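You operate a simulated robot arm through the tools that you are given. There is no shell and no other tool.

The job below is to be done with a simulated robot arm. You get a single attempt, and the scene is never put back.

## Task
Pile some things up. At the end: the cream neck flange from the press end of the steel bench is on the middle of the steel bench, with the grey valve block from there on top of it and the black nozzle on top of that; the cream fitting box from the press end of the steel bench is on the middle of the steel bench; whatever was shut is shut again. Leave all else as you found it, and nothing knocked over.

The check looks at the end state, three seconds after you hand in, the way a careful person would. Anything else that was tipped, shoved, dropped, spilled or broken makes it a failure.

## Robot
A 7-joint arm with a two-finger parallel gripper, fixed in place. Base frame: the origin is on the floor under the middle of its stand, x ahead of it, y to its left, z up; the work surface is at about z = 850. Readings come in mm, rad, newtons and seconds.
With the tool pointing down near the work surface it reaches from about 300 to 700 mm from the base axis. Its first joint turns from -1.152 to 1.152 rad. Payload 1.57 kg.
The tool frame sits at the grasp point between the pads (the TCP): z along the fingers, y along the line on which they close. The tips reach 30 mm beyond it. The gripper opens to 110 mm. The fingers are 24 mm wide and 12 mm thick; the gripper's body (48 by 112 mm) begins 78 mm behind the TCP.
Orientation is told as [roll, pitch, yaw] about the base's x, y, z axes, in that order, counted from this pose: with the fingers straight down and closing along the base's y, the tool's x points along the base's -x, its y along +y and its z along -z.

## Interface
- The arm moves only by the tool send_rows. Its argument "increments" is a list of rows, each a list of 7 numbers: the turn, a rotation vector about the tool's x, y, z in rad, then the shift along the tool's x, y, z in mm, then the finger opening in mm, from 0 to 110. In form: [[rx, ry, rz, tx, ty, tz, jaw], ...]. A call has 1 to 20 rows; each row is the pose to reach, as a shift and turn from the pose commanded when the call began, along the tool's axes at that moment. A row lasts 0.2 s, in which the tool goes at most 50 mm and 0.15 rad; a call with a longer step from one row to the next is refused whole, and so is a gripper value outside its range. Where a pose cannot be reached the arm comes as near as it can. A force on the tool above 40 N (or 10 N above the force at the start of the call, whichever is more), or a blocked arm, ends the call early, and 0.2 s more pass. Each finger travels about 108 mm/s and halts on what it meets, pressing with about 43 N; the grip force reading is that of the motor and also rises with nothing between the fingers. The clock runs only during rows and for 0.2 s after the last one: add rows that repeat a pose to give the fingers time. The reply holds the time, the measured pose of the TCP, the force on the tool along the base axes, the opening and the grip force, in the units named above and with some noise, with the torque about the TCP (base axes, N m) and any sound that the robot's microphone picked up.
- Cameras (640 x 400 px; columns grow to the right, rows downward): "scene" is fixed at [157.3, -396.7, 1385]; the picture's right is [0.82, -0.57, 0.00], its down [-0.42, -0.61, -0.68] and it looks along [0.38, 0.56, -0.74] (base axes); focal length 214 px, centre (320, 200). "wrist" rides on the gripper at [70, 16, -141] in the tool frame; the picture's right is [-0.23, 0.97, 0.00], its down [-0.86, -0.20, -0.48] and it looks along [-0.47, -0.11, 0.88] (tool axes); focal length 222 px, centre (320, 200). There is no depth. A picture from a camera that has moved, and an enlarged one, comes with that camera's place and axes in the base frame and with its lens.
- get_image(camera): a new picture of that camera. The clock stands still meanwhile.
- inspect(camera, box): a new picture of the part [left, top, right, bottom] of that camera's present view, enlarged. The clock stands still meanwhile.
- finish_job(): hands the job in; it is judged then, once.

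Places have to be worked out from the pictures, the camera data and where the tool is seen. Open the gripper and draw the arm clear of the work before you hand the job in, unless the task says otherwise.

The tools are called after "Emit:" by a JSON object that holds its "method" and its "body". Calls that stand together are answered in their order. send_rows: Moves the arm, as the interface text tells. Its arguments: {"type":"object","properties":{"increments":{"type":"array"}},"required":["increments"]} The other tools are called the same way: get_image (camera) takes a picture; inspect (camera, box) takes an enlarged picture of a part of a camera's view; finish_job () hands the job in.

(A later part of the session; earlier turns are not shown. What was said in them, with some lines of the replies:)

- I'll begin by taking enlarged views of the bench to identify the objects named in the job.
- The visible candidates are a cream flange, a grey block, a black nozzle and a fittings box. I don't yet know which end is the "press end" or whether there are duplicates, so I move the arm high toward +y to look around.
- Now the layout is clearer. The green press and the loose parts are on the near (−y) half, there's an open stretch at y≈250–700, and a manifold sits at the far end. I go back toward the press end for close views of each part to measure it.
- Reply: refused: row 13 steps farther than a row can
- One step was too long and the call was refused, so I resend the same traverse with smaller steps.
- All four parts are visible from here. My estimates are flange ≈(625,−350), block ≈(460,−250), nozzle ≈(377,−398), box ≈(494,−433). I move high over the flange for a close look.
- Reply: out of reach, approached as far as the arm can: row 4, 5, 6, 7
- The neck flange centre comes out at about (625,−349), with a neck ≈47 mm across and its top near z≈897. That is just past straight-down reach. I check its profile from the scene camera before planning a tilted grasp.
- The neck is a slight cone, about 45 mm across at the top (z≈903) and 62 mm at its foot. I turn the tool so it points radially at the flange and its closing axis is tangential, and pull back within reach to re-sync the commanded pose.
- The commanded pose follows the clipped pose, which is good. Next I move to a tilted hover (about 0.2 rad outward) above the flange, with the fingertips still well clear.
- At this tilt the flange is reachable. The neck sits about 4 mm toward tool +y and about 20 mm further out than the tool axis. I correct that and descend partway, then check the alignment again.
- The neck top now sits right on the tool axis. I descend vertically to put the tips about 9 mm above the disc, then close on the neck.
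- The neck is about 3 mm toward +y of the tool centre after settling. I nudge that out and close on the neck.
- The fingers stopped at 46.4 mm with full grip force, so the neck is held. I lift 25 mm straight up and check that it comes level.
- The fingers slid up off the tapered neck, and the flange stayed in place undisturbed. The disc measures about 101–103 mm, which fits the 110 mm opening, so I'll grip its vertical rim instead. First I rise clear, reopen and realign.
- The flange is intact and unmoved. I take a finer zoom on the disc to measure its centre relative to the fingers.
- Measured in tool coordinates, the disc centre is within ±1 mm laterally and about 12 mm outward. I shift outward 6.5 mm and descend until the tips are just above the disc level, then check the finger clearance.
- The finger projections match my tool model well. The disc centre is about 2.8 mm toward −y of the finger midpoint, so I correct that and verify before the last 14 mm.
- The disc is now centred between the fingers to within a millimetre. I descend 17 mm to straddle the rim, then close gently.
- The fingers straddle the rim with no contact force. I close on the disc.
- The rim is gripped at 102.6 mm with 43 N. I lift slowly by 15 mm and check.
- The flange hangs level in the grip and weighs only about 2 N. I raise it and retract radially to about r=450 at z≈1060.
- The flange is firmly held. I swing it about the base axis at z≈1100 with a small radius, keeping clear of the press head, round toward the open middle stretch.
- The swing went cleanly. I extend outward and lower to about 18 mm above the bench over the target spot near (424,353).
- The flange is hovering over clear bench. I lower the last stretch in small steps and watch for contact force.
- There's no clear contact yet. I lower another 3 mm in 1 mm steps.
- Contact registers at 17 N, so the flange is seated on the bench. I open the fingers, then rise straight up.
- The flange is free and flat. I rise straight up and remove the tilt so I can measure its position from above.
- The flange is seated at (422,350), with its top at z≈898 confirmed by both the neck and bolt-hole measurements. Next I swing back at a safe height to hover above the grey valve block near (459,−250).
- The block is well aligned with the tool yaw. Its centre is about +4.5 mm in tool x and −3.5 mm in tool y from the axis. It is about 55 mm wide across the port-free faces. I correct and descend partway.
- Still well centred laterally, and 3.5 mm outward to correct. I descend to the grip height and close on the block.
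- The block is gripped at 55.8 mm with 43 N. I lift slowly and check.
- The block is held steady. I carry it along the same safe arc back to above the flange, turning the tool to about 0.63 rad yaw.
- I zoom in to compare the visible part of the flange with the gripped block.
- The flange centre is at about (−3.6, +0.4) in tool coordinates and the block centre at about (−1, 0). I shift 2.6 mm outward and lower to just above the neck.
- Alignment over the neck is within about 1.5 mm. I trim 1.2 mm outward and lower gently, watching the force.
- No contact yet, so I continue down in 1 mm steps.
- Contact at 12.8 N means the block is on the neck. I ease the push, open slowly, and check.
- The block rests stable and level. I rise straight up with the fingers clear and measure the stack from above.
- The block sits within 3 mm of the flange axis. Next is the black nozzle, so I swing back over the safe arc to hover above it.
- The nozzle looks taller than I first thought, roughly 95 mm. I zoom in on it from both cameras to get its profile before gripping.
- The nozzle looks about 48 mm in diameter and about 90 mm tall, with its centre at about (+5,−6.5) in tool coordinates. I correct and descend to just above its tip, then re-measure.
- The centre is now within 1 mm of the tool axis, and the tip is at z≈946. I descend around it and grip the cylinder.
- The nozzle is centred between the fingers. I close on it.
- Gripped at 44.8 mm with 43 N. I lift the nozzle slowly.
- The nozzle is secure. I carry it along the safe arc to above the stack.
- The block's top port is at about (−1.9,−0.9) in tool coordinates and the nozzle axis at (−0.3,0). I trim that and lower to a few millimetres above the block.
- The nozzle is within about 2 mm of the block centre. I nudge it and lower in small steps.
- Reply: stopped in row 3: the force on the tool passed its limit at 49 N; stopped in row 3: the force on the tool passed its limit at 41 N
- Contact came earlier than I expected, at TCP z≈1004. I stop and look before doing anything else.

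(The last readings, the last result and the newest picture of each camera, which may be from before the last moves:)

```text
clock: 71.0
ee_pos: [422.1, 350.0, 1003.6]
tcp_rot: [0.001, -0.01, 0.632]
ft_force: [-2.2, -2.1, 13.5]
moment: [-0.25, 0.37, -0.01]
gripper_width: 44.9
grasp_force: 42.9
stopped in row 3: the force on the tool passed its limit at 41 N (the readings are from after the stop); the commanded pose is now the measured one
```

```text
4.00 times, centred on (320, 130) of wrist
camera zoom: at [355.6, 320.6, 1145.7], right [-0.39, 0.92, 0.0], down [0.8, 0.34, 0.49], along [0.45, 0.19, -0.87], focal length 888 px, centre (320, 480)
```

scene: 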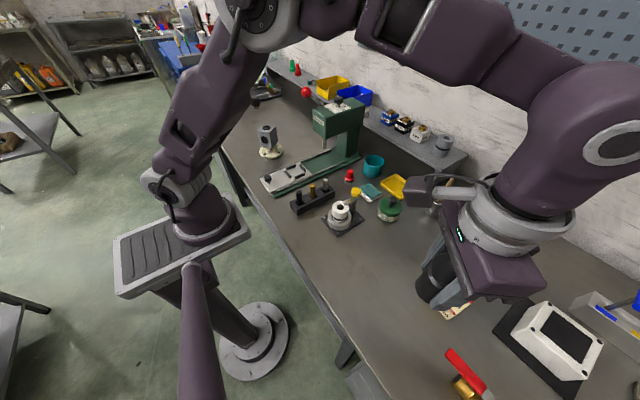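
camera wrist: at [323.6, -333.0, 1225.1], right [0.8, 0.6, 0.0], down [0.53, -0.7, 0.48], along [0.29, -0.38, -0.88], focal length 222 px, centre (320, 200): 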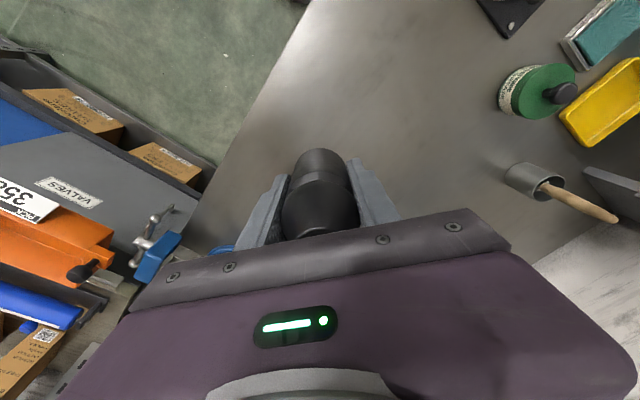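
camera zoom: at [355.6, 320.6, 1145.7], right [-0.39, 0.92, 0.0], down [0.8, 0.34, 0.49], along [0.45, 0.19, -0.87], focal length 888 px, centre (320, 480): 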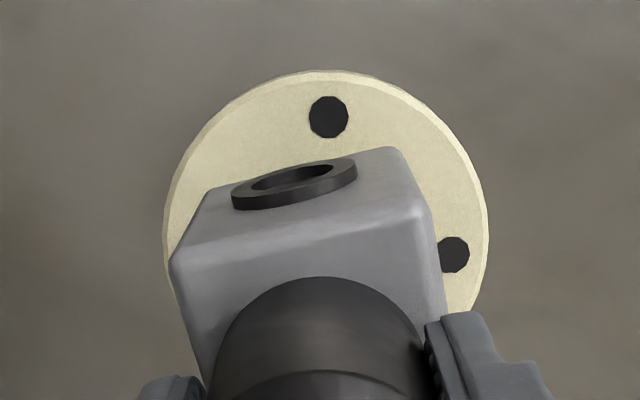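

The block turns out to be about 65 mm tall plus its port ring, so z≈965 is its true top and this is proper seating contact. I lift a few millimetres, trim the centring by about 3 mm, and set the nozzle down again.

Emit:
{"method": "send_rows", "body": {"increments": [[0, 0, 0, 0, 0, -3, 30], [0, 0, 0, 0, 0, -6, 30], [0, 0, 0, 2.2, 1.4, -6, 30], [0, 0, 0, 2.2, 1.4, -6, 30]]}}

Emit:
{"method": "inspect", "body": {"camera": "wrist", "box": [240, 80, 400, 180]}}

Emit:
{"method": "inspect", "body": {"camera": "scene", "box": [245, 95, 305, 160]}}

```text
clock: 72.0
ee_pos: [420.5, 350.1, 1010.2]
tcp_rot: [0.0, -0.008, 0.633]
ft_force: [-0.6, -0.4, -0.9]
moment: [-0.01, -0.01, -0.01]
gripper_width: 45.1
grasp_force: 43.0
```

```text
4.00 times, centred on (320, 130) of wrist
camera zoom: at [353.0, 320.3, 1150.9], right [-0.39, 0.92, 0.0], down [0.8, 0.34, 0.49], along [0.45, 0.19, -0.87], focal length 888 px, centre (320, 480)
```

zoom: 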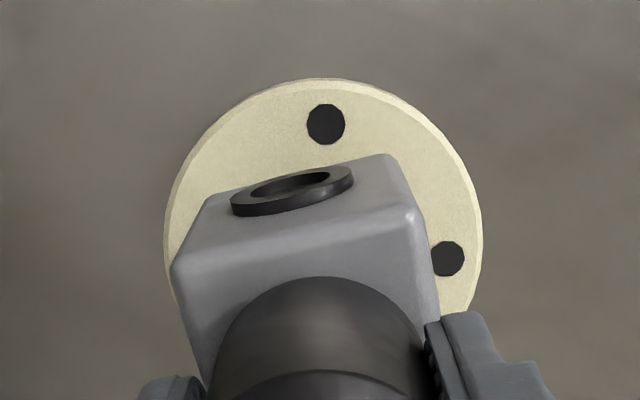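

```text
6.15 times, centred on (275, 128) of scene
camera zoom: at [157.3, -396.7, 1385.0], right [0.82, -0.57, 0.0], down [-0.42, -0.61, -0.68], along [0.38, 0.56, -0.74], focal length 1320 px, centre (597, 646)
```

zoom: 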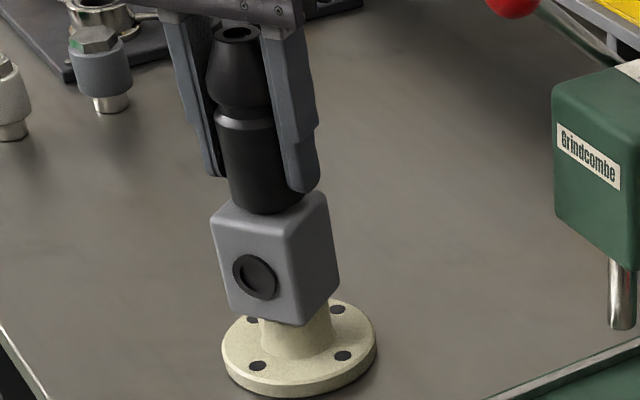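

Now centred within about 1 mm. I lower slowly again in 1 mm steps and level out the tiny residual pitch.

Emit:
{"method": "send_rows", "body": {"increments": [[0, 0.004, 0, 0, 0, 1.5, 30], [0, 0.008, 0, 0, 0, 3, 30], [0, 0.008, 0, 0, 0, 4, 30], [0, 0.008, 0, 0, 0, 5, 30], [0, 0.008, 0, 0, 0, 5, 30]]}}

```text
clock: 73.2
ee_pos: [419.2, 349.6, 1005.1]
tcp_rot: [0.0, 0.0, 0.633]
ft_force: [0.0, 0.3, -0.5]
moment: [0.0, 0.02, -0.05]
gripper_width: 44.6
grasp_force: 42.8
```

Emit:
{"method": "send_rows", "body": {"increments": [[0, 0, 0, 0, 0, 0.7, 30], [0, 0, 0, 0, 0, 1.2, 30], [0, 0, 0, 0, 0, 1.2, 30]]}}

```text
clock: 74.0
ee_pos: [419.4, 349.0, 1004.9]
tcp_rot: [0.002, -0.003, 0.631]
ft_force: [-1.3, -1.2, 17.2]
moment: [-0.08, 0.06, 0.06]
gripper_width: 44.5
grasp_force: 42.9
```

The nozzle is seated with 17 N of contact. I ease the push and open the fingers gradually.

Emit:
{"method": "send_rows", "body": {"increments": [[0, 0, 0, 0, 0, -0.8, 30], [0, 0, 0, 0, 0, -0.8, 45], [0, 0, 0, 0, 0, -0.8, 48], [0, 0, 0, 0, 0, -0.8, 55], [0, 0, 0, 0, 0, -0.8, 70], [0, 0, 0, 0, 0, -0.8, 85], [0, 0, 0, 0, 0, -0.8, 85]]}}

Emit:
{"method": "inspect", "body": {"camera": "scene", "box": [245, 95, 305, 160]}}

Emit:
{"method": "inspect", "body": {"camera": "wrist", "box": [200, 90, 440, 240]}}

```text
clock: 75.6
ee_pos: [418.3, 348.9, 1004.2]
tcp_rot: [0.0, -0.002, 0.632]
ft_force: [-0.4, -0.5, -0.1]
moment: [0.01, 0.01, -0.01]
gripper_width: 85.2
grasp_force: 0.1
```

```text
6.15 times, centred on (275, 128) of scene
camera zoom: at [157.3, -396.7, 1385.0], right [0.82, -0.57, 0.0], down [-0.42, -0.61, -0.68], along [0.38, 0.56, -0.74], focal length 1320 px, centre (597, 646)
```

zoom: 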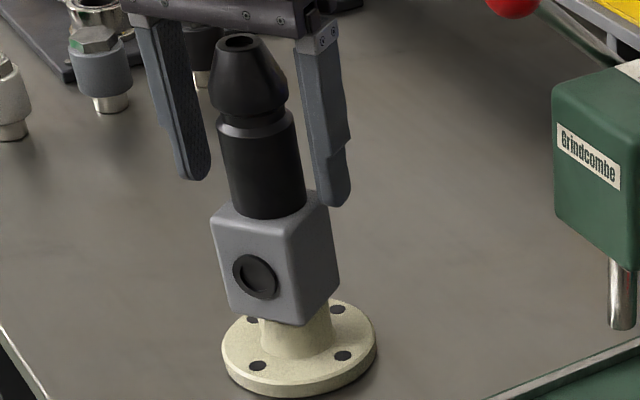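

```text
2.67 times, centred on (320, 165) of wrist
camera zoom: at [353.5, 320.9, 1146.0], right [-0.39, 0.92, 0.0], down [0.81, 0.34, 0.48], along [0.44, 0.19, -0.88], focal length 592 px, centre (320, 293)
```

zoom: 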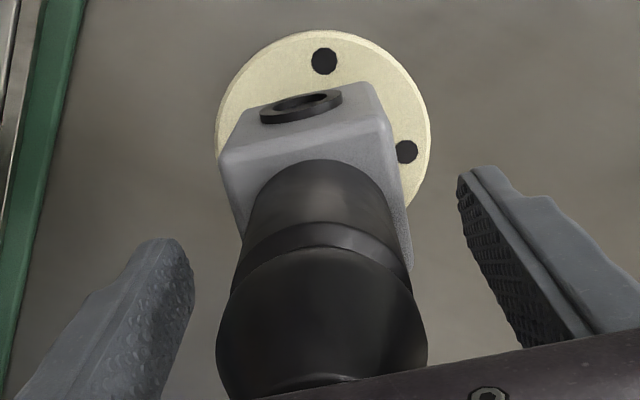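

The three-part stack stands free. I rise straight up until the fingertips clear the nozzle tip (z≈1061).

Emit:
{"method": "send_rows", "body": {"increments": [[0, 0, 0, 0, 0, -10, 90], [0, 0, 0, 0, 0, -25, 100], [0, 0, 0, 0, 0, -50, 110], [0, 0, 0, 0, 0, -80, 110], [0, 0, 0, 0, 0, -110, 110], [0, 0, 0, 0, 0, -130, 110], [0, 0, 0, 0, 0, -130, 110]]}}

Emit:
{"method": "get_image", "body": {"camera": "wrist"}}

Emit:
{"method": "inspect", "body": {"camera": "scene", "box": [220, 80, 330, 170]}}

```text
clock: 77.2
ee_pos: [418.1, 351.3, 1133.4]
tcp_rot: [0.0, -0.002, 0.632]
ft_force: [0.0, 1.2, -0.4]
moment: [0.05, -0.01, 0.03]
gripper_width: 110.1
grasp_force: 0.2
```

```text
taken
camera wrist: at [353.4, 322.1, 1275.2], right [-0.39, 0.92, 0.0], down [0.81, 0.34, 0.48], along [0.44, 0.19, -0.88], focal length 222 px, centre (320, 200)
```

wrist: 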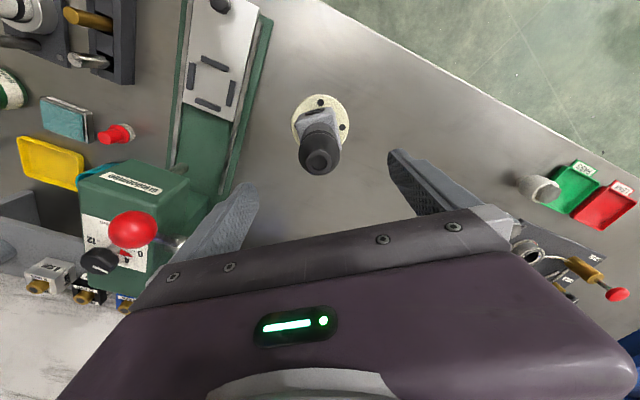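

```text
4.44 times, centred on (275, 125) of scene
camera zoom: at [157.3, -396.7, 1385.0], right [0.82, -0.57, 0.0], down [-0.42, -0.61, -0.68], along [0.38, 0.56, -0.74], focal length 953 px, centre (520, 533)
```

zoom: 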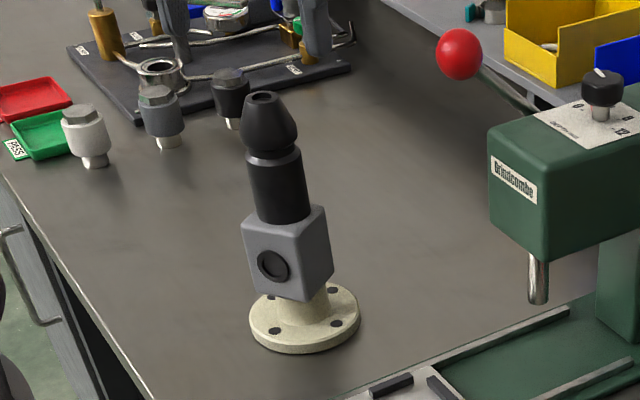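

The stack stands straight and untouched. Last is the cream fittings box, which I place at about (492,−434), 55×50×43 mm, yaw ≈−0.115. I swing over to hover above it.

Emit:
{"method": "send_rows", "body": {"increments": [[0, 0, 0.037, 30, -6.9, 0.4, 110], [0, 0, 0.075, 68.3, -18.6, 3.4, 110], [0, 0, 0.112, 105.3, -38.6, 8.4, 110], [0, 0, 0.149, 137.3, -67.2, 13.4, 110], [0, 0, 0.187, 165, -101.5, 13.4, 110], [0, 0, 0.224, 191.6, -137.8, 13.4, 110], [0, 0, 0.261, 218.2, -174.1, 13.4, 110], [0, 0, 0.299, 244.7, -210.4, 13.4, 110], [0, 0, 0.336, 271.3, -246.8, 13.4, 110], [0, 0, 0.374, 296.3, -284.2, 13.4, 110], [0, 0, 0.411, 320.5, -322.3, 13.4, 110], [0, 0, 0.448, 342.5, -360.8, 13.4, 110], [0, 0, 0.486, 364.4, -399.3, 13.4, 110], [0, 0, 0.523, 384.2, -438.1, 23.4, 110], [0, 0, 0.56, 399.6, -477.7, 38.4, 110], [0, 0, 0.598, 409.1, -517.8, 58.4, 110], [0, 0, 0.635, 413, -557.1, 78.4, 110], [0, 0, 0.672, 414.2, -595.9, 98.4, 110], [0, 0, 0.71, 411.4, -632.7, 121.4, 110], [0, 0, 0.747, 406.6, -663.4, 143.4, 110]]}}

Emit:
{"method": "get_image", "body": {"camera": "wrist"}}

Emit:
{"method": "inspect", "body": {"camera": "wrist", "box": [220, 80, 420, 205]}}

```text
clock: 81.4
ee_pos: [482.8, -426.5, 989.7]
tcp_rot: [0.004, 0.001, -0.117]
ft_force: [0.0, -0.7, 0.0]
moment: [-0.02, 0.0, 0.01]
gripper_width: 110.1
grasp_force: 0.1
```

```text
taken
camera wrist: at [415.3, -403.0, 1131.6], right [0.34, 0.94, 0.0], down [0.83, -0.3, 0.48], along [0.45, -0.16, -0.88], focal length 222 px, centre (320, 200)
```

wrist: 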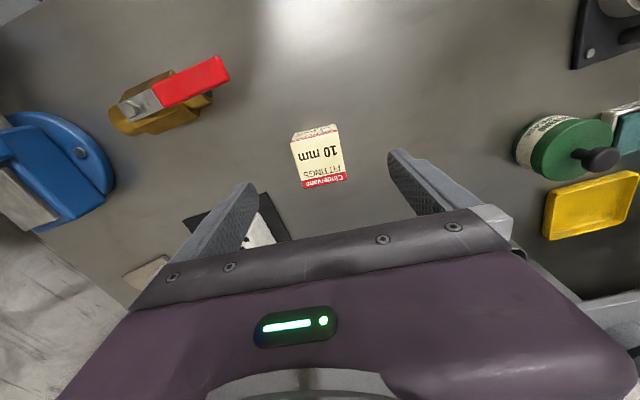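

```text
3.20 times, centred on (320, 142) of wrist
camera zoom: at [415.3, -403.0, 1131.6], right [0.34, 0.94, 0.0], down [0.83, -0.3, 0.48], along [0.45, -0.16, -0.88], focal length 711 px, centre (320, 384)
```

zoom: 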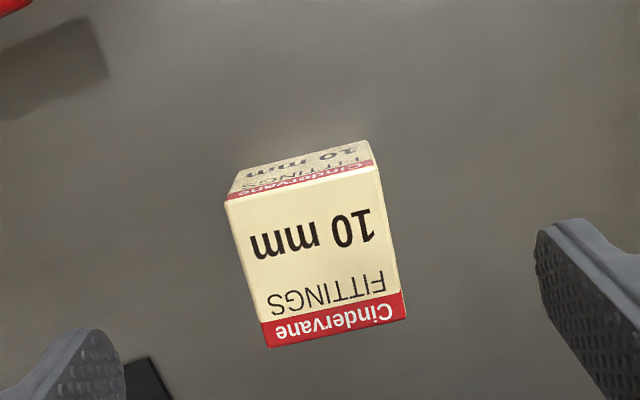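

The box is aligned with the tool, with its centre at about (−9,−3) in tool coordinates. I correct and descend to just above it.

Emit:
{"method": "send_rows", "body": {"increments": [[0, 0, 0, -5, -2, 20, 110], [0, 0, 0, -9.2, -3.1, 40, 110], [0, 0, 0, -9.2, -3.1, 58, 110], [0, 0, 0, -9.2, -3.1, 58, 110], [0, 0, 0, -9.2, -3.1, 58, 110]]}}

Emit:
{"method": "inspect", "body": {"camera": "wrist", "box": [200, 90, 440, 240]}}

Emit:
{"method": "inspect", "body": {"camera": "scene", "box": [390, 240, 550, 360]}}

```text
clock: 82.6
ee_pos: [491.3, -431.2, 931.9]
tcp_rot: [0.003, 0.0, -0.114]
ft_force: [0.0, -0.3, 0.4]
moment: [-0.01, 0.0, 0.03]
gripper_width: 110.3
grasp_force: 0.1
```

```text
2.67 times, centred on (320, 165) of wrist
camera zoom: at [424.0, -406.6, 1073.5], right [0.34, 0.94, 0.0], down [0.83, -0.3, 0.48], along [0.45, -0.16, -0.88], focal length 592 px, centre (320, 293)
```

zoom: 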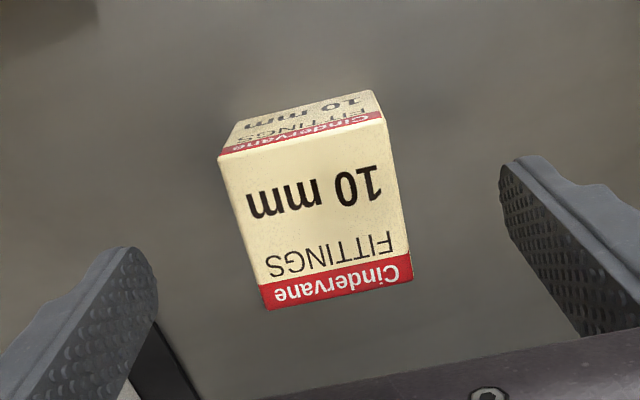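

```text
3.33 times, centred on (470, 300) of scene
camera zoom: at [157.3, -396.7, 1385.0], right [0.82, -0.57, 0.0], down [-0.42, -0.61, -0.68], along [0.38, 0.56, -0.74], focal length 715 px, centre (-180, -133)
```

zoom: 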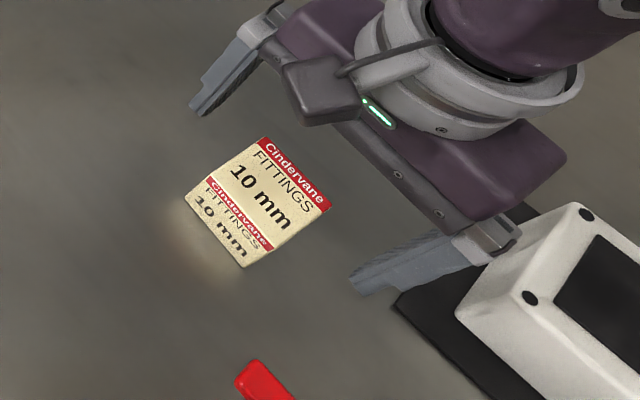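

The box is centred and the fingers have clearance from the device mat. I descend to the grip height and close.

Emit:
{"method": "send_rows", "body": {"increments": [[0, 0, 0, 0, -0.4, 15, 110], [0, 0, 0, 0, -0.4, 32, 110], [0, 0, 0, 0, -0.4, 45, 110], [0, 0, 0, 0, -0.4, 45, 110], [0, 0, 0, 0, -0.4, 45, 80], [0, 0, 0, 0, -0.4, 45, 62], [0, 0, 0, 0, -0.4, 45, 50], [0, 0, 0, 0, -0.4, 45, 42], [0, 0, 0, 0, -0.4, 45, 42], [0, 0, 0, 0, -0.4, 45, 42]]}}

Emit:
{"method": "inspect", "body": {"camera": "wrist", "box": [200, 90, 440, 240]}}

Emit:
{"method": "inspect", "body": {"camera": "scene", "box": [390, 240, 550, 360]}}

```text
clock: 84.8
ee_pos: [491.1, -430.3, 887.4]
tcp_rot: [0.003, 0.001, -0.114]
ft_force: [-0.6, -0.3, 0.6]
moment: [-0.01, 0.01, 0.02]
gripper_width: 51.7
grasp_force: 43.1
```

```text
2.67 times, centred on (320, 165) of wrist
camera zoom: at [424.2, -406.7, 1029.0], right [0.34, 0.94, 0.0], down [0.83, -0.3, 0.48], along [0.45, -0.16, -0.88], focal length 592 px, centre (320, 293)
```

zoom: 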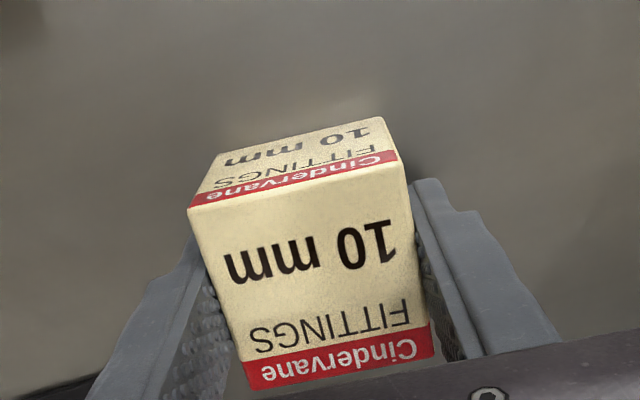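

```text
3.33 times, centred on (470, 300) of scene
camera zoom: at [157.3, -396.8, 1385.0], right [0.82, -0.57, 0.0], down [-0.42, -0.61, -0.68], along [0.38, 0.56, -0.74], focal length 715 px, centre (-180, -133)
```

zoom: 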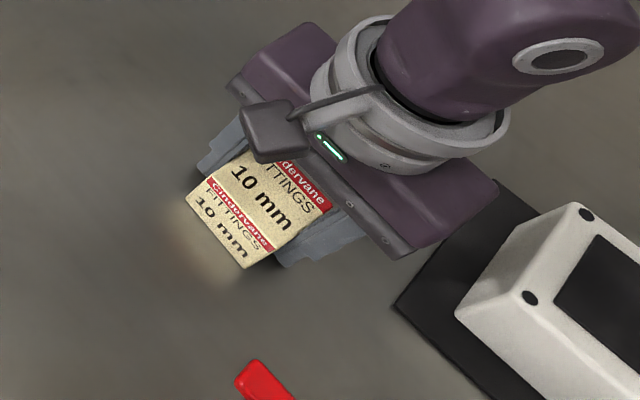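

Gripped at 51.7 mm. I lift it straight up.

Emit:
{"method": "send_rows", "body": {"increments": [[0, 0, 0, 0, 0, -3, 42], [0, 0, 0, 0, 0, -8, 42], [0, 0, 0, 0, 0, -20, 42], [0, 0, 0, 0, 0, -45, 42], [0, 0, 0, 0, 0, -75, 42], [0, 0, 0, 0, 0, -100, 42], [0, 0, 0, 0, 0, -100, 42]]}}

Emit:
{"method": "inspect", "body": {"camera": "wrist", "box": [200, 90, 440, 240]}}

Emit:
{"method": "get_image", "body": {"camera": "scene"}}

```text
clock: 86.4
ee_pos: [492.3, -430.8, 987.4]
tcp_rot: [0.002, -0.001, -0.116]
ft_force: [0.4, -0.2, -2.5]
moment: [-0.01, 0.0, 0.01]
gripper_width: 51.6
grasp_force: 42.8
```

```text
2.67 times, centred on (320, 165) of wrist
camera zoom: at [424.5, -406.8, 1127.7], right [0.34, 0.94, 0.0], down [0.83, -0.3, 0.48], along [0.45, -0.16, -0.88], focal length 592 px, centre (320, 293)
```

zoom: 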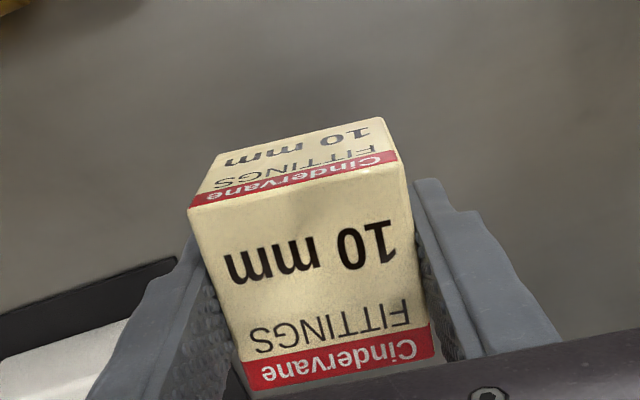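

```text
taken
```

scene: 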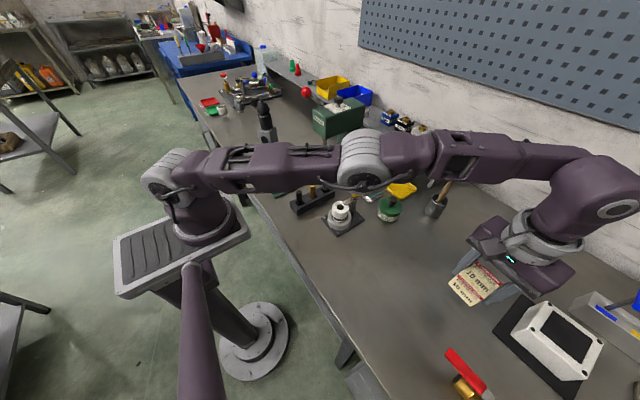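

The box is held securely. I carry it along the arc, swinging inside (robot side) and above the stack's height as I pass it.

Emit:
{"method": "send_rows", "body": {"increments": [[0, 0, -0.0375, 20.6, 18.5, -24.6, 42], [0, 0, -0.075, 43.5, 42.1, -48.6, 42], [0, 0, -0.1125, 66.8, 69.5, -70.6, 42], [0, 0, -0.15, 90.6, 101, -92.6, 42], [0, 0, -0.1875, 112.6, 134.7, -112.6, 42], [0, 0, -0.225, 132.1, 171.7, -127.6, 42], [0, 0, -0.2625, 148.8, 212, -137.6, 42], [0, 0, -0.3, 162.9, 254.7, -142.6, 42], [0, 0, -0.3375, 174, 298.7, -142.6, 42], [0, 0, -0.375, 183.2, 342.9, -142.6, 42], [0, 0, -0.4125, 191.4, 387.3, -142.6, 42], [0, 0, -0.45, 198.6, 431.7, -142.6, 42], [0, 0, -0.4875, 205.8, 476.2, -142.6, 42], [0, 0, -0.525, 213, 520.7, -142.6, 42], [0, 0, -0.5625, 221.2, 565, -142.6, 42], [0, 0, -0.6, 230.2, 608.3, -142.6, 42], [0, 0, -0.6375, 240.3, 651.4, -142.6, 42], [0, 0, -0.675, 250.3, 694.5, -142.6, 42], [0, 0, -0.7125, 259.4, 737.8, -142.6, 42], [0, 0, -0.75, 266.5, 781.2, -142.6, 42]]}}

Emit:
{"method": "get_image", "body": {"camera": "wrist"}}

Emit:
{"method": "get_image", "body": {"camera": "scene"}}

```text
clock: 90.6
ee_pos: [318.7, 378.4, 1129.5]
tcp_rot: [0.0, -0.002, 0.635]
ft_force: [0.1, 0.0, -2.1]
moment: [-0.02, 0.0, 0.0]
gripper_width: 51.5
grasp_force: 43.2
```

```text
taken
camera wrist: at [252.4, 350.7, 1271.0], right [-0.39, 0.92, 0.0], down [0.81, 0.35, 0.48], along [0.44, 0.19, -0.88], focal length 222 px, centre (320, 200)
```

wrist: 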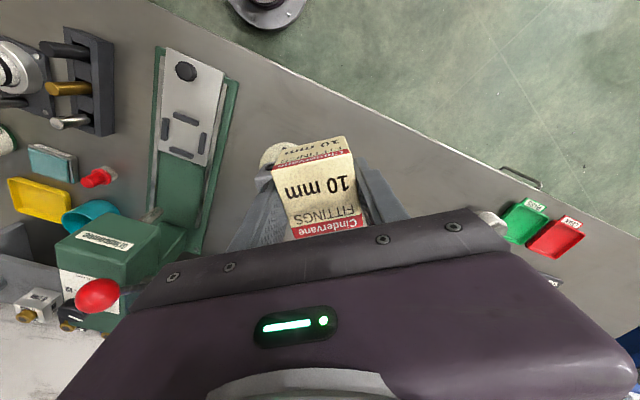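

```text
taken
```

scene: 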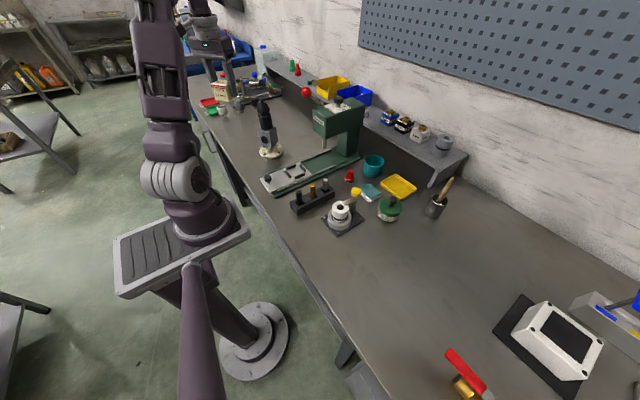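

The stack is undisturbed. I move over the clear spot near (350,480) and descend vertically, about 150 mm away from the stack.

Emit:
{"method": "send_rows", "body": {"increments": [[0, 0, 0, -24.4, 27.5, 0, 42], [0, 0, 0, -51.6, 50.9, 0, 42], [0, 0, 0, -85.4, 63.2, 10, 42], [0, 0, 0, -85.4, 63.2, 45, 42], [0, 0, 0, -85.4, 63.2, 80, 42], [0, 0, 0, -85.4, 63.2, 115, 42], [0, 0, 0, -85.4, 63.2, 150, 42], [0, 0, 0, -85.4, 63.2, 180, 42], [0, 0, 0, -85.4, 63.2, 205, 42], [0, 0, 0, -85.4, 63.2, 222, 42], [0, 0, 0, -85.4, 63.2, 232, 42], [0, 0, 0, -85.4, 63.2, 232, 42]]}}

Emit:
{"method": "get_image", "body": {"camera": "wrist"}}

Emit:
{"method": "inspect", "body": {"camera": "scene", "box": [170, 40, 330, 170]}}

```text
clock: 93.2
ee_pos: [348.5, 477.8, 898.8]
tcp_rot: [0.0, -0.001, 0.635]
ft_force: [0.0, 0.5, -1.7]
moment: [-0.02, -0.01, 0.01]
gripper_width: 51.8
grasp_force: 42.9
```

```text
taken
camera wrist: at [283.1, 449.6, 1040.8], right [-0.39, 0.92, 0.0], down [0.81, 0.35, 0.48], along [0.44, 0.19, -0.88], focal length 222 px, centre (320, 200)
```

wrist: 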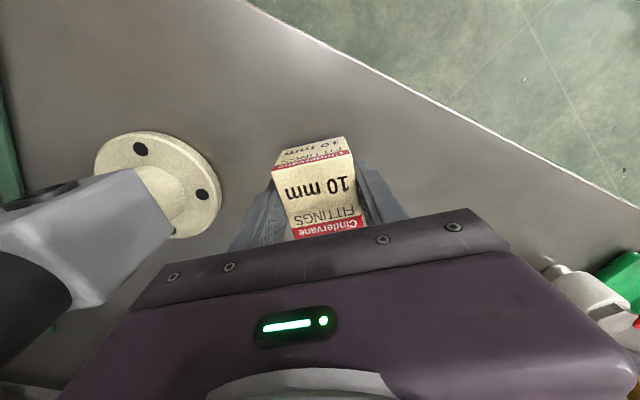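

```text
3.08 times, centred on (250, 105) of scene
camera zoom: at [157.3, -396.7, 1385.0], right [0.82, -0.57, 0.0], down [-0.42, -0.61, -0.68], along [0.38, 0.56, -0.74], focal length 660 px, centre (535, 492)
```

zoom: 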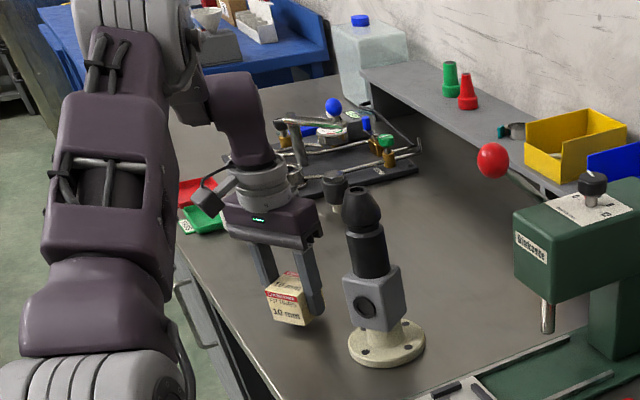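

The box hovers about 11 mm above clear bench. I lower gently to contact.

Emit:
{"method": "send_rows", "body": {"increments": [[0, 0, 0, 0, 0, 4, 42], [0, 0, 0, 0, 0, 7.5, 42], [0, 0, 0, 0, 0, 9, 42], [0, 0, 0, 0, 0, 10, 42], [0, 0, 0, 0, 0, 10, 42]]}}

```text
clock: 94.4
ee_pos: [349.0, 477.7, 888.4]
tcp_rot: [-0.001, -0.003, 0.635]
ft_force: [0.4, -0.5, -1.6]
moment: [0.06, 0.0, -0.01]
gripper_width: 51.6
grasp_force: 43.3
```

Emit:
{"method": "send_rows", "body": {"increments": [[0, 0, 0, 0, 0, 0.7, 42], [0, 0, 0, 0, 0, 1.4, 42], [0, 0, 0, 0, 0, 2, 42], [0, 0, 0, 0, 0, 2, 42]]}}

```text
clock: 95.4
ee_pos: [347.9, 477.8, 887.1]
tcp_rot: [0.001, -0.002, 0.634]
ft_force: [-0.3, 0.1, -1.6]
moment: [0.01, -0.02, 0.0]
gripper_width: 51.8
grasp_force: 42.3
```

Still no contact force, so I go down another 2 mm in small steps.

Emit:
{"method": "send_rows", "body": {"increments": [[0, 0, 0, 0, 0, 0.7, 42], [0, 0, 0, 0, 0, 1.4, 42], [0, 0, 0, 0, 0, 1.4, 42]]}}

```text
clock: 96.2
ee_pos: [349.0, 478.9, 886.4]
tcp_rot: [0.002, -0.003, 0.636]
ft_force: [-4.2, -0.2, 14.4]
moment: [-0.29, -0.17, -0.09]
gripper_width: 51.3
grasp_force: 42.1
```

Contact shows 14 N, so the box is on the bench. I ease off, open, and check.

Emit:
{"method": "send_rows", "body": {"increments": [[0, 0, 0, 0, 0, -0.8, 42], [0, 0, 0, 0, 0, -0.8, 52], [0, 0, 0, 0, 0, -0.8, 58], [0, 0, 0, 0, 0, -0.8, 70], [0, 0, 0, 0, 0, -0.8, 85], [0, 0, 0, 0, 0, -0.8, 85]]}}

Emit:
{"method": "inspect", "body": {"camera": "wrist", "box": [200, 90, 440, 240]}}

Emit:
{"method": "inspect", "body": {"camera": "scene", "box": [200, 70, 310, 160]}}

```text
clock: 97.6
ee_pos: [348.4, 477.5, 886.0]
tcp_rot: [0.001, -0.003, 0.636]
ft_force: [0.3, 0.1, -0.7]
moment: [-0.02, -0.02, -0.01]
gripper_width: 85.1
grasp_force: 0.1
```

```text
2.67 times, centred on (320, 165) of wrist
camera zoom: at [283.5, 449.2, 1027.7], right [-0.39, 0.92, 0.0], down [0.81, 0.35, 0.48], along [0.44, 0.19, -0.88], focal length 592 px, centre (320, 293)
```

zoom: 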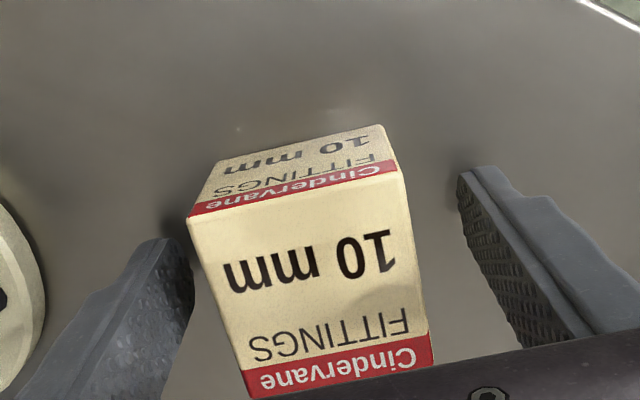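

```text
4.44 times, centred on (255, 115) of scene
camera zoom: at [157.3, -396.7, 1385.0], right [0.82, -0.57, 0.0], down [-0.42, -0.61, -0.68], along [0.38, 0.56, -0.74], focal length 953 px, centre (609, 578)
```

zoom: 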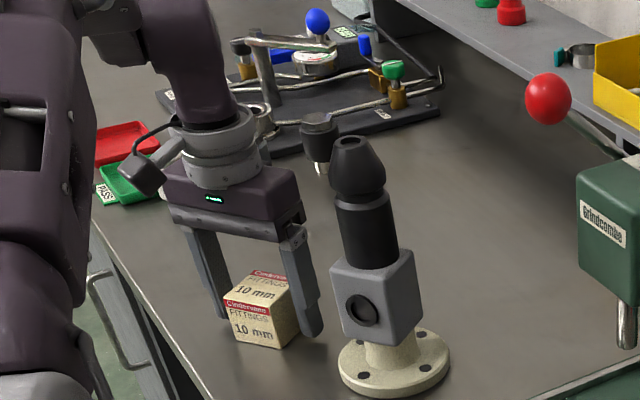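

The box stands flat and free. I rise straight up well above the stack's height before moving sideways.

Emit:
{"method": "send_rows", "body": {"increments": [[0, 0, 0, 0, 0, -10, 90], [0, 0, 0, 0, 0, -30, 100], [0, 0, 0, 0, 0, -65, 110], [0, 0, 0, 0, 0, -105, 110], [0, 0, 0, 0, 0, -145, 110], [0, 0, 0, 0, 0, -185, 110], [0, 0, 0, 0, 0, -225, 110], [0, 0, 0, 10, 0, -255, 110], [0, 0, 0, 30, 0, -270, 110], [0, 0, 0, 30, 0, -270, 110]]}}

Emit:
{"method": "get_image", "body": {"camera": "wrist"}}

Emit:
{"method": "get_image", "body": {"camera": "scene"}}

```text
clock: 99.8
ee_pos: [323.3, 459.5, 1157.1]
tcp_rot: [0.0, -0.002, 0.632]
ft_force: [0.0, 0.3, -0.1]
moment: [0.04, 0.02, -0.03]
gripper_width: 109.9
grasp_force: 0.0
```

```text
taken
camera wrist: at [258.7, 431.6, 1298.2], right [-0.39, 0.92, 0.0], down [0.81, 0.35, 0.48], along [0.44, 0.19, -0.88], focal length 222 px, centre (320, 200)
```

wrist: 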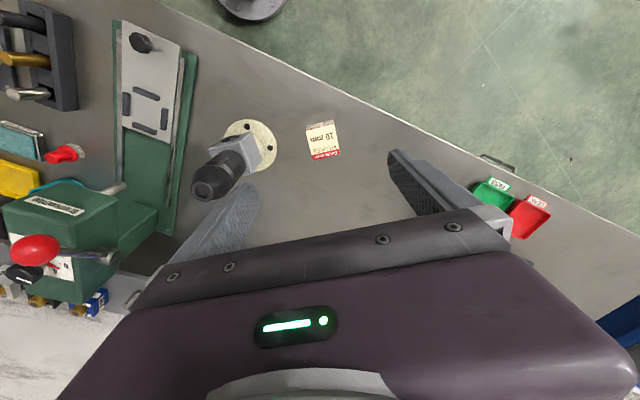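

```text
taken
```

scene: 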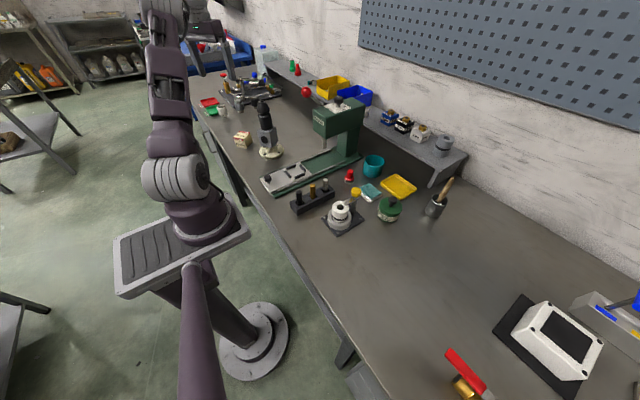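

Both piles look right. I retract the arm back toward its starting pose, clear of the work.

Emit:
{"method": "send_rows", "body": {"increments": [[0, 0, 0.045, 27.6, -28.7, -12.9, 110], [0, 0, 0.09, 56, -62.5, -27.9, 110], [0, 0, 0.135, 82.6, -98.8, -37.9, 110], [0, 0, 0.18, 108.4, -135.7, -42.9, 110], [0, 0, 0.226, 133.4, -173.2, -45.9, 110], [0, 0, 0.271, 158.4, -210.7, -45.9, 110], [0, 0, 0.316, 183.4, -248.2, -45.9, 110], [0, 0, 0.361, 208.4, -285.7, -45.9, 110], [0, 0, 0.406, 235, -322, -45.9, 110], [0, 0, 0.451, 261.5, -358.3, -45.9, 110], [0, 0, 0.497, 288.1, -394.6, -45.9, 110], [0, 0, 0.542, 314.7, -430.9, -45.9, 110], [0, 0, 0.587, 341.3, -467.3, -45.9, 110], [0, 0, 0.632, 361.4, -494.7, -45.9, 110], [0, 0, 0.632, 361.4, -494.7, -45.9, 110]]}}

Emit:
{"method": "get_image", "body": {"camera": "scene"}}

Emit:
{"method": "get_image", "body": {"camera": "wrist"}}

Emit:
{"method": "inspect", "body": {"camera": "scene", "box": [180, 60, 330, 170]}}

Emit:
{"method": "inspect", "body": {"camera": "scene", "box": [240, 130, 480, 280]}}

```text
clock: 103.0
ee_pos: [325.3, -154.1, 1200.9]
tcp_rot: [0.002, 0.001, 0.002]
ft_force: [-0.3, -0.3, -0.3]
moment: [-0.01, 0.0, 0.0]
gripper_width: 110.2
grasp_force: 0.0
```

```text
taken
```

scene: 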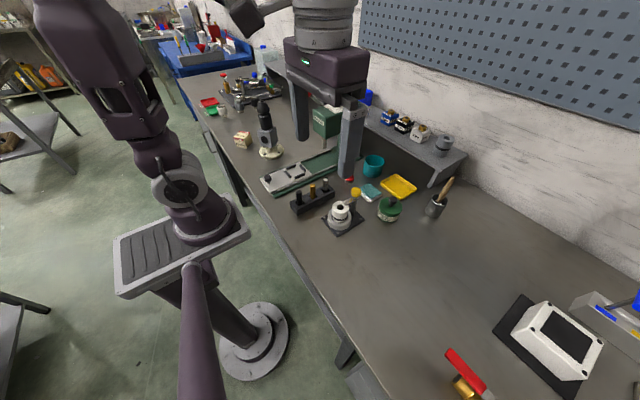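

```text
taken
camera wrist: at [256.3, -137.5, 1342.6], right [0.22, 0.97, 0.0], down [0.86, -0.2, 0.48], along [0.47, -0.11, -0.88], focal length 222 px, centre (320, 200)
```

wrist: 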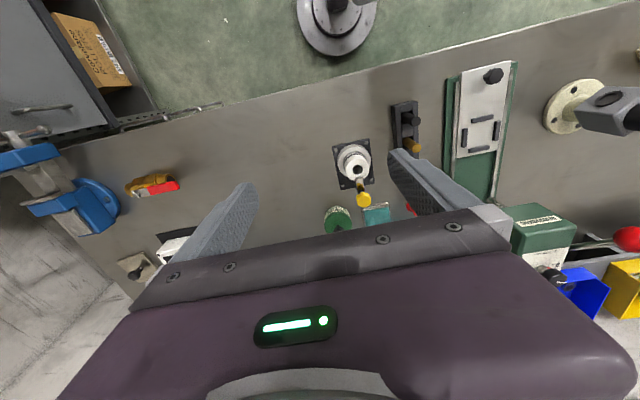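

```text
3.64 times, centred on (255, 115) of scene
camera zoom: at [157.2, -396.8, 1385.0], right [0.82, -0.57, 0.0], down [-0.42, -0.61, -0.68], along [0.38, 0.56, -0.74], focal length 780 px, centre (556, 509)
```

zoom: 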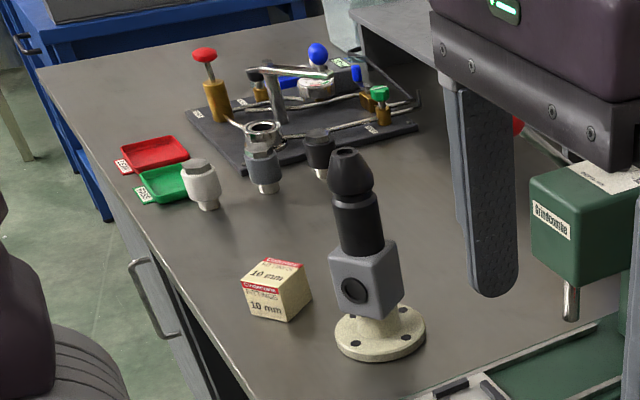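

```text
2.67 times, centred on (360, 205) of scene
camera zoom: at [157.2, -396.8, 1385.0], right [0.82, -0.57, 0.0], down [-0.42, -0.61, -0.68], along [0.38, 0.56, -0.74], focal length 572 px, centre (213, 187)
```

zoom: 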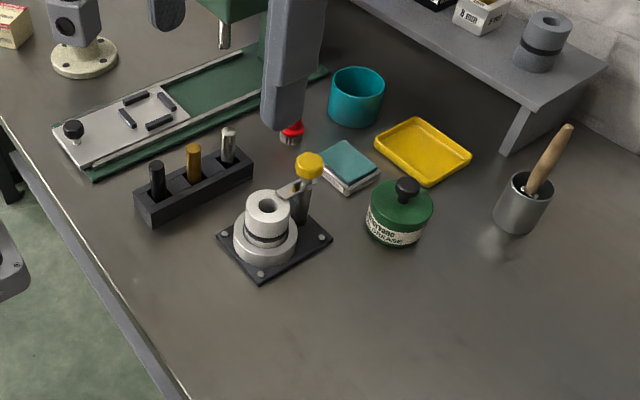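

The flange, block and nozzle stand upright in one pile on the open middle of the bench, with the fittings box flat beside them. Everything else matches the first pictures. The gripper is open and the arm is back near its start pose, so I hand the job in.

Emit:
{"method": "finish_job", "body": {}}

```text
The job is handed in.
```

The pile is built and the job is handed in, but I haven't seen the check's verdict.

- **Pile:** The cream neck flange is on the open middle stretch of the steel bench, at about (422, 350). The grey valve block sits on the flange, within about 5 mm of its centre. The black nozzle stands upright on the block. The pile stayed standing after I released it and moved away.
- **Fittings box:** The cream box is flat on the bench at about (349, 478), roughly 150 mm from the pile.
- **Everything else:** I opened nothing, so there was nothing to shut again. The final pictures show the other items as they were at the start. The gripper is open and the arm is back near its starting pose.

- **First flange grip:** The fingers slipped off its tapered neck without disturbing it, so I lifted it by the rim instead.
- **Nozzle contact:** When I first lowered the nozzle, it met the block about 10 mm sooner than I expected because I had underestimated the block's height. The force briefly reached 49 N; nothing visibly shifted. I lifted off, re-centred and set it down again more gently.

I took "middle" to be the clear stretch between the press and the pipe manifold at the far end.
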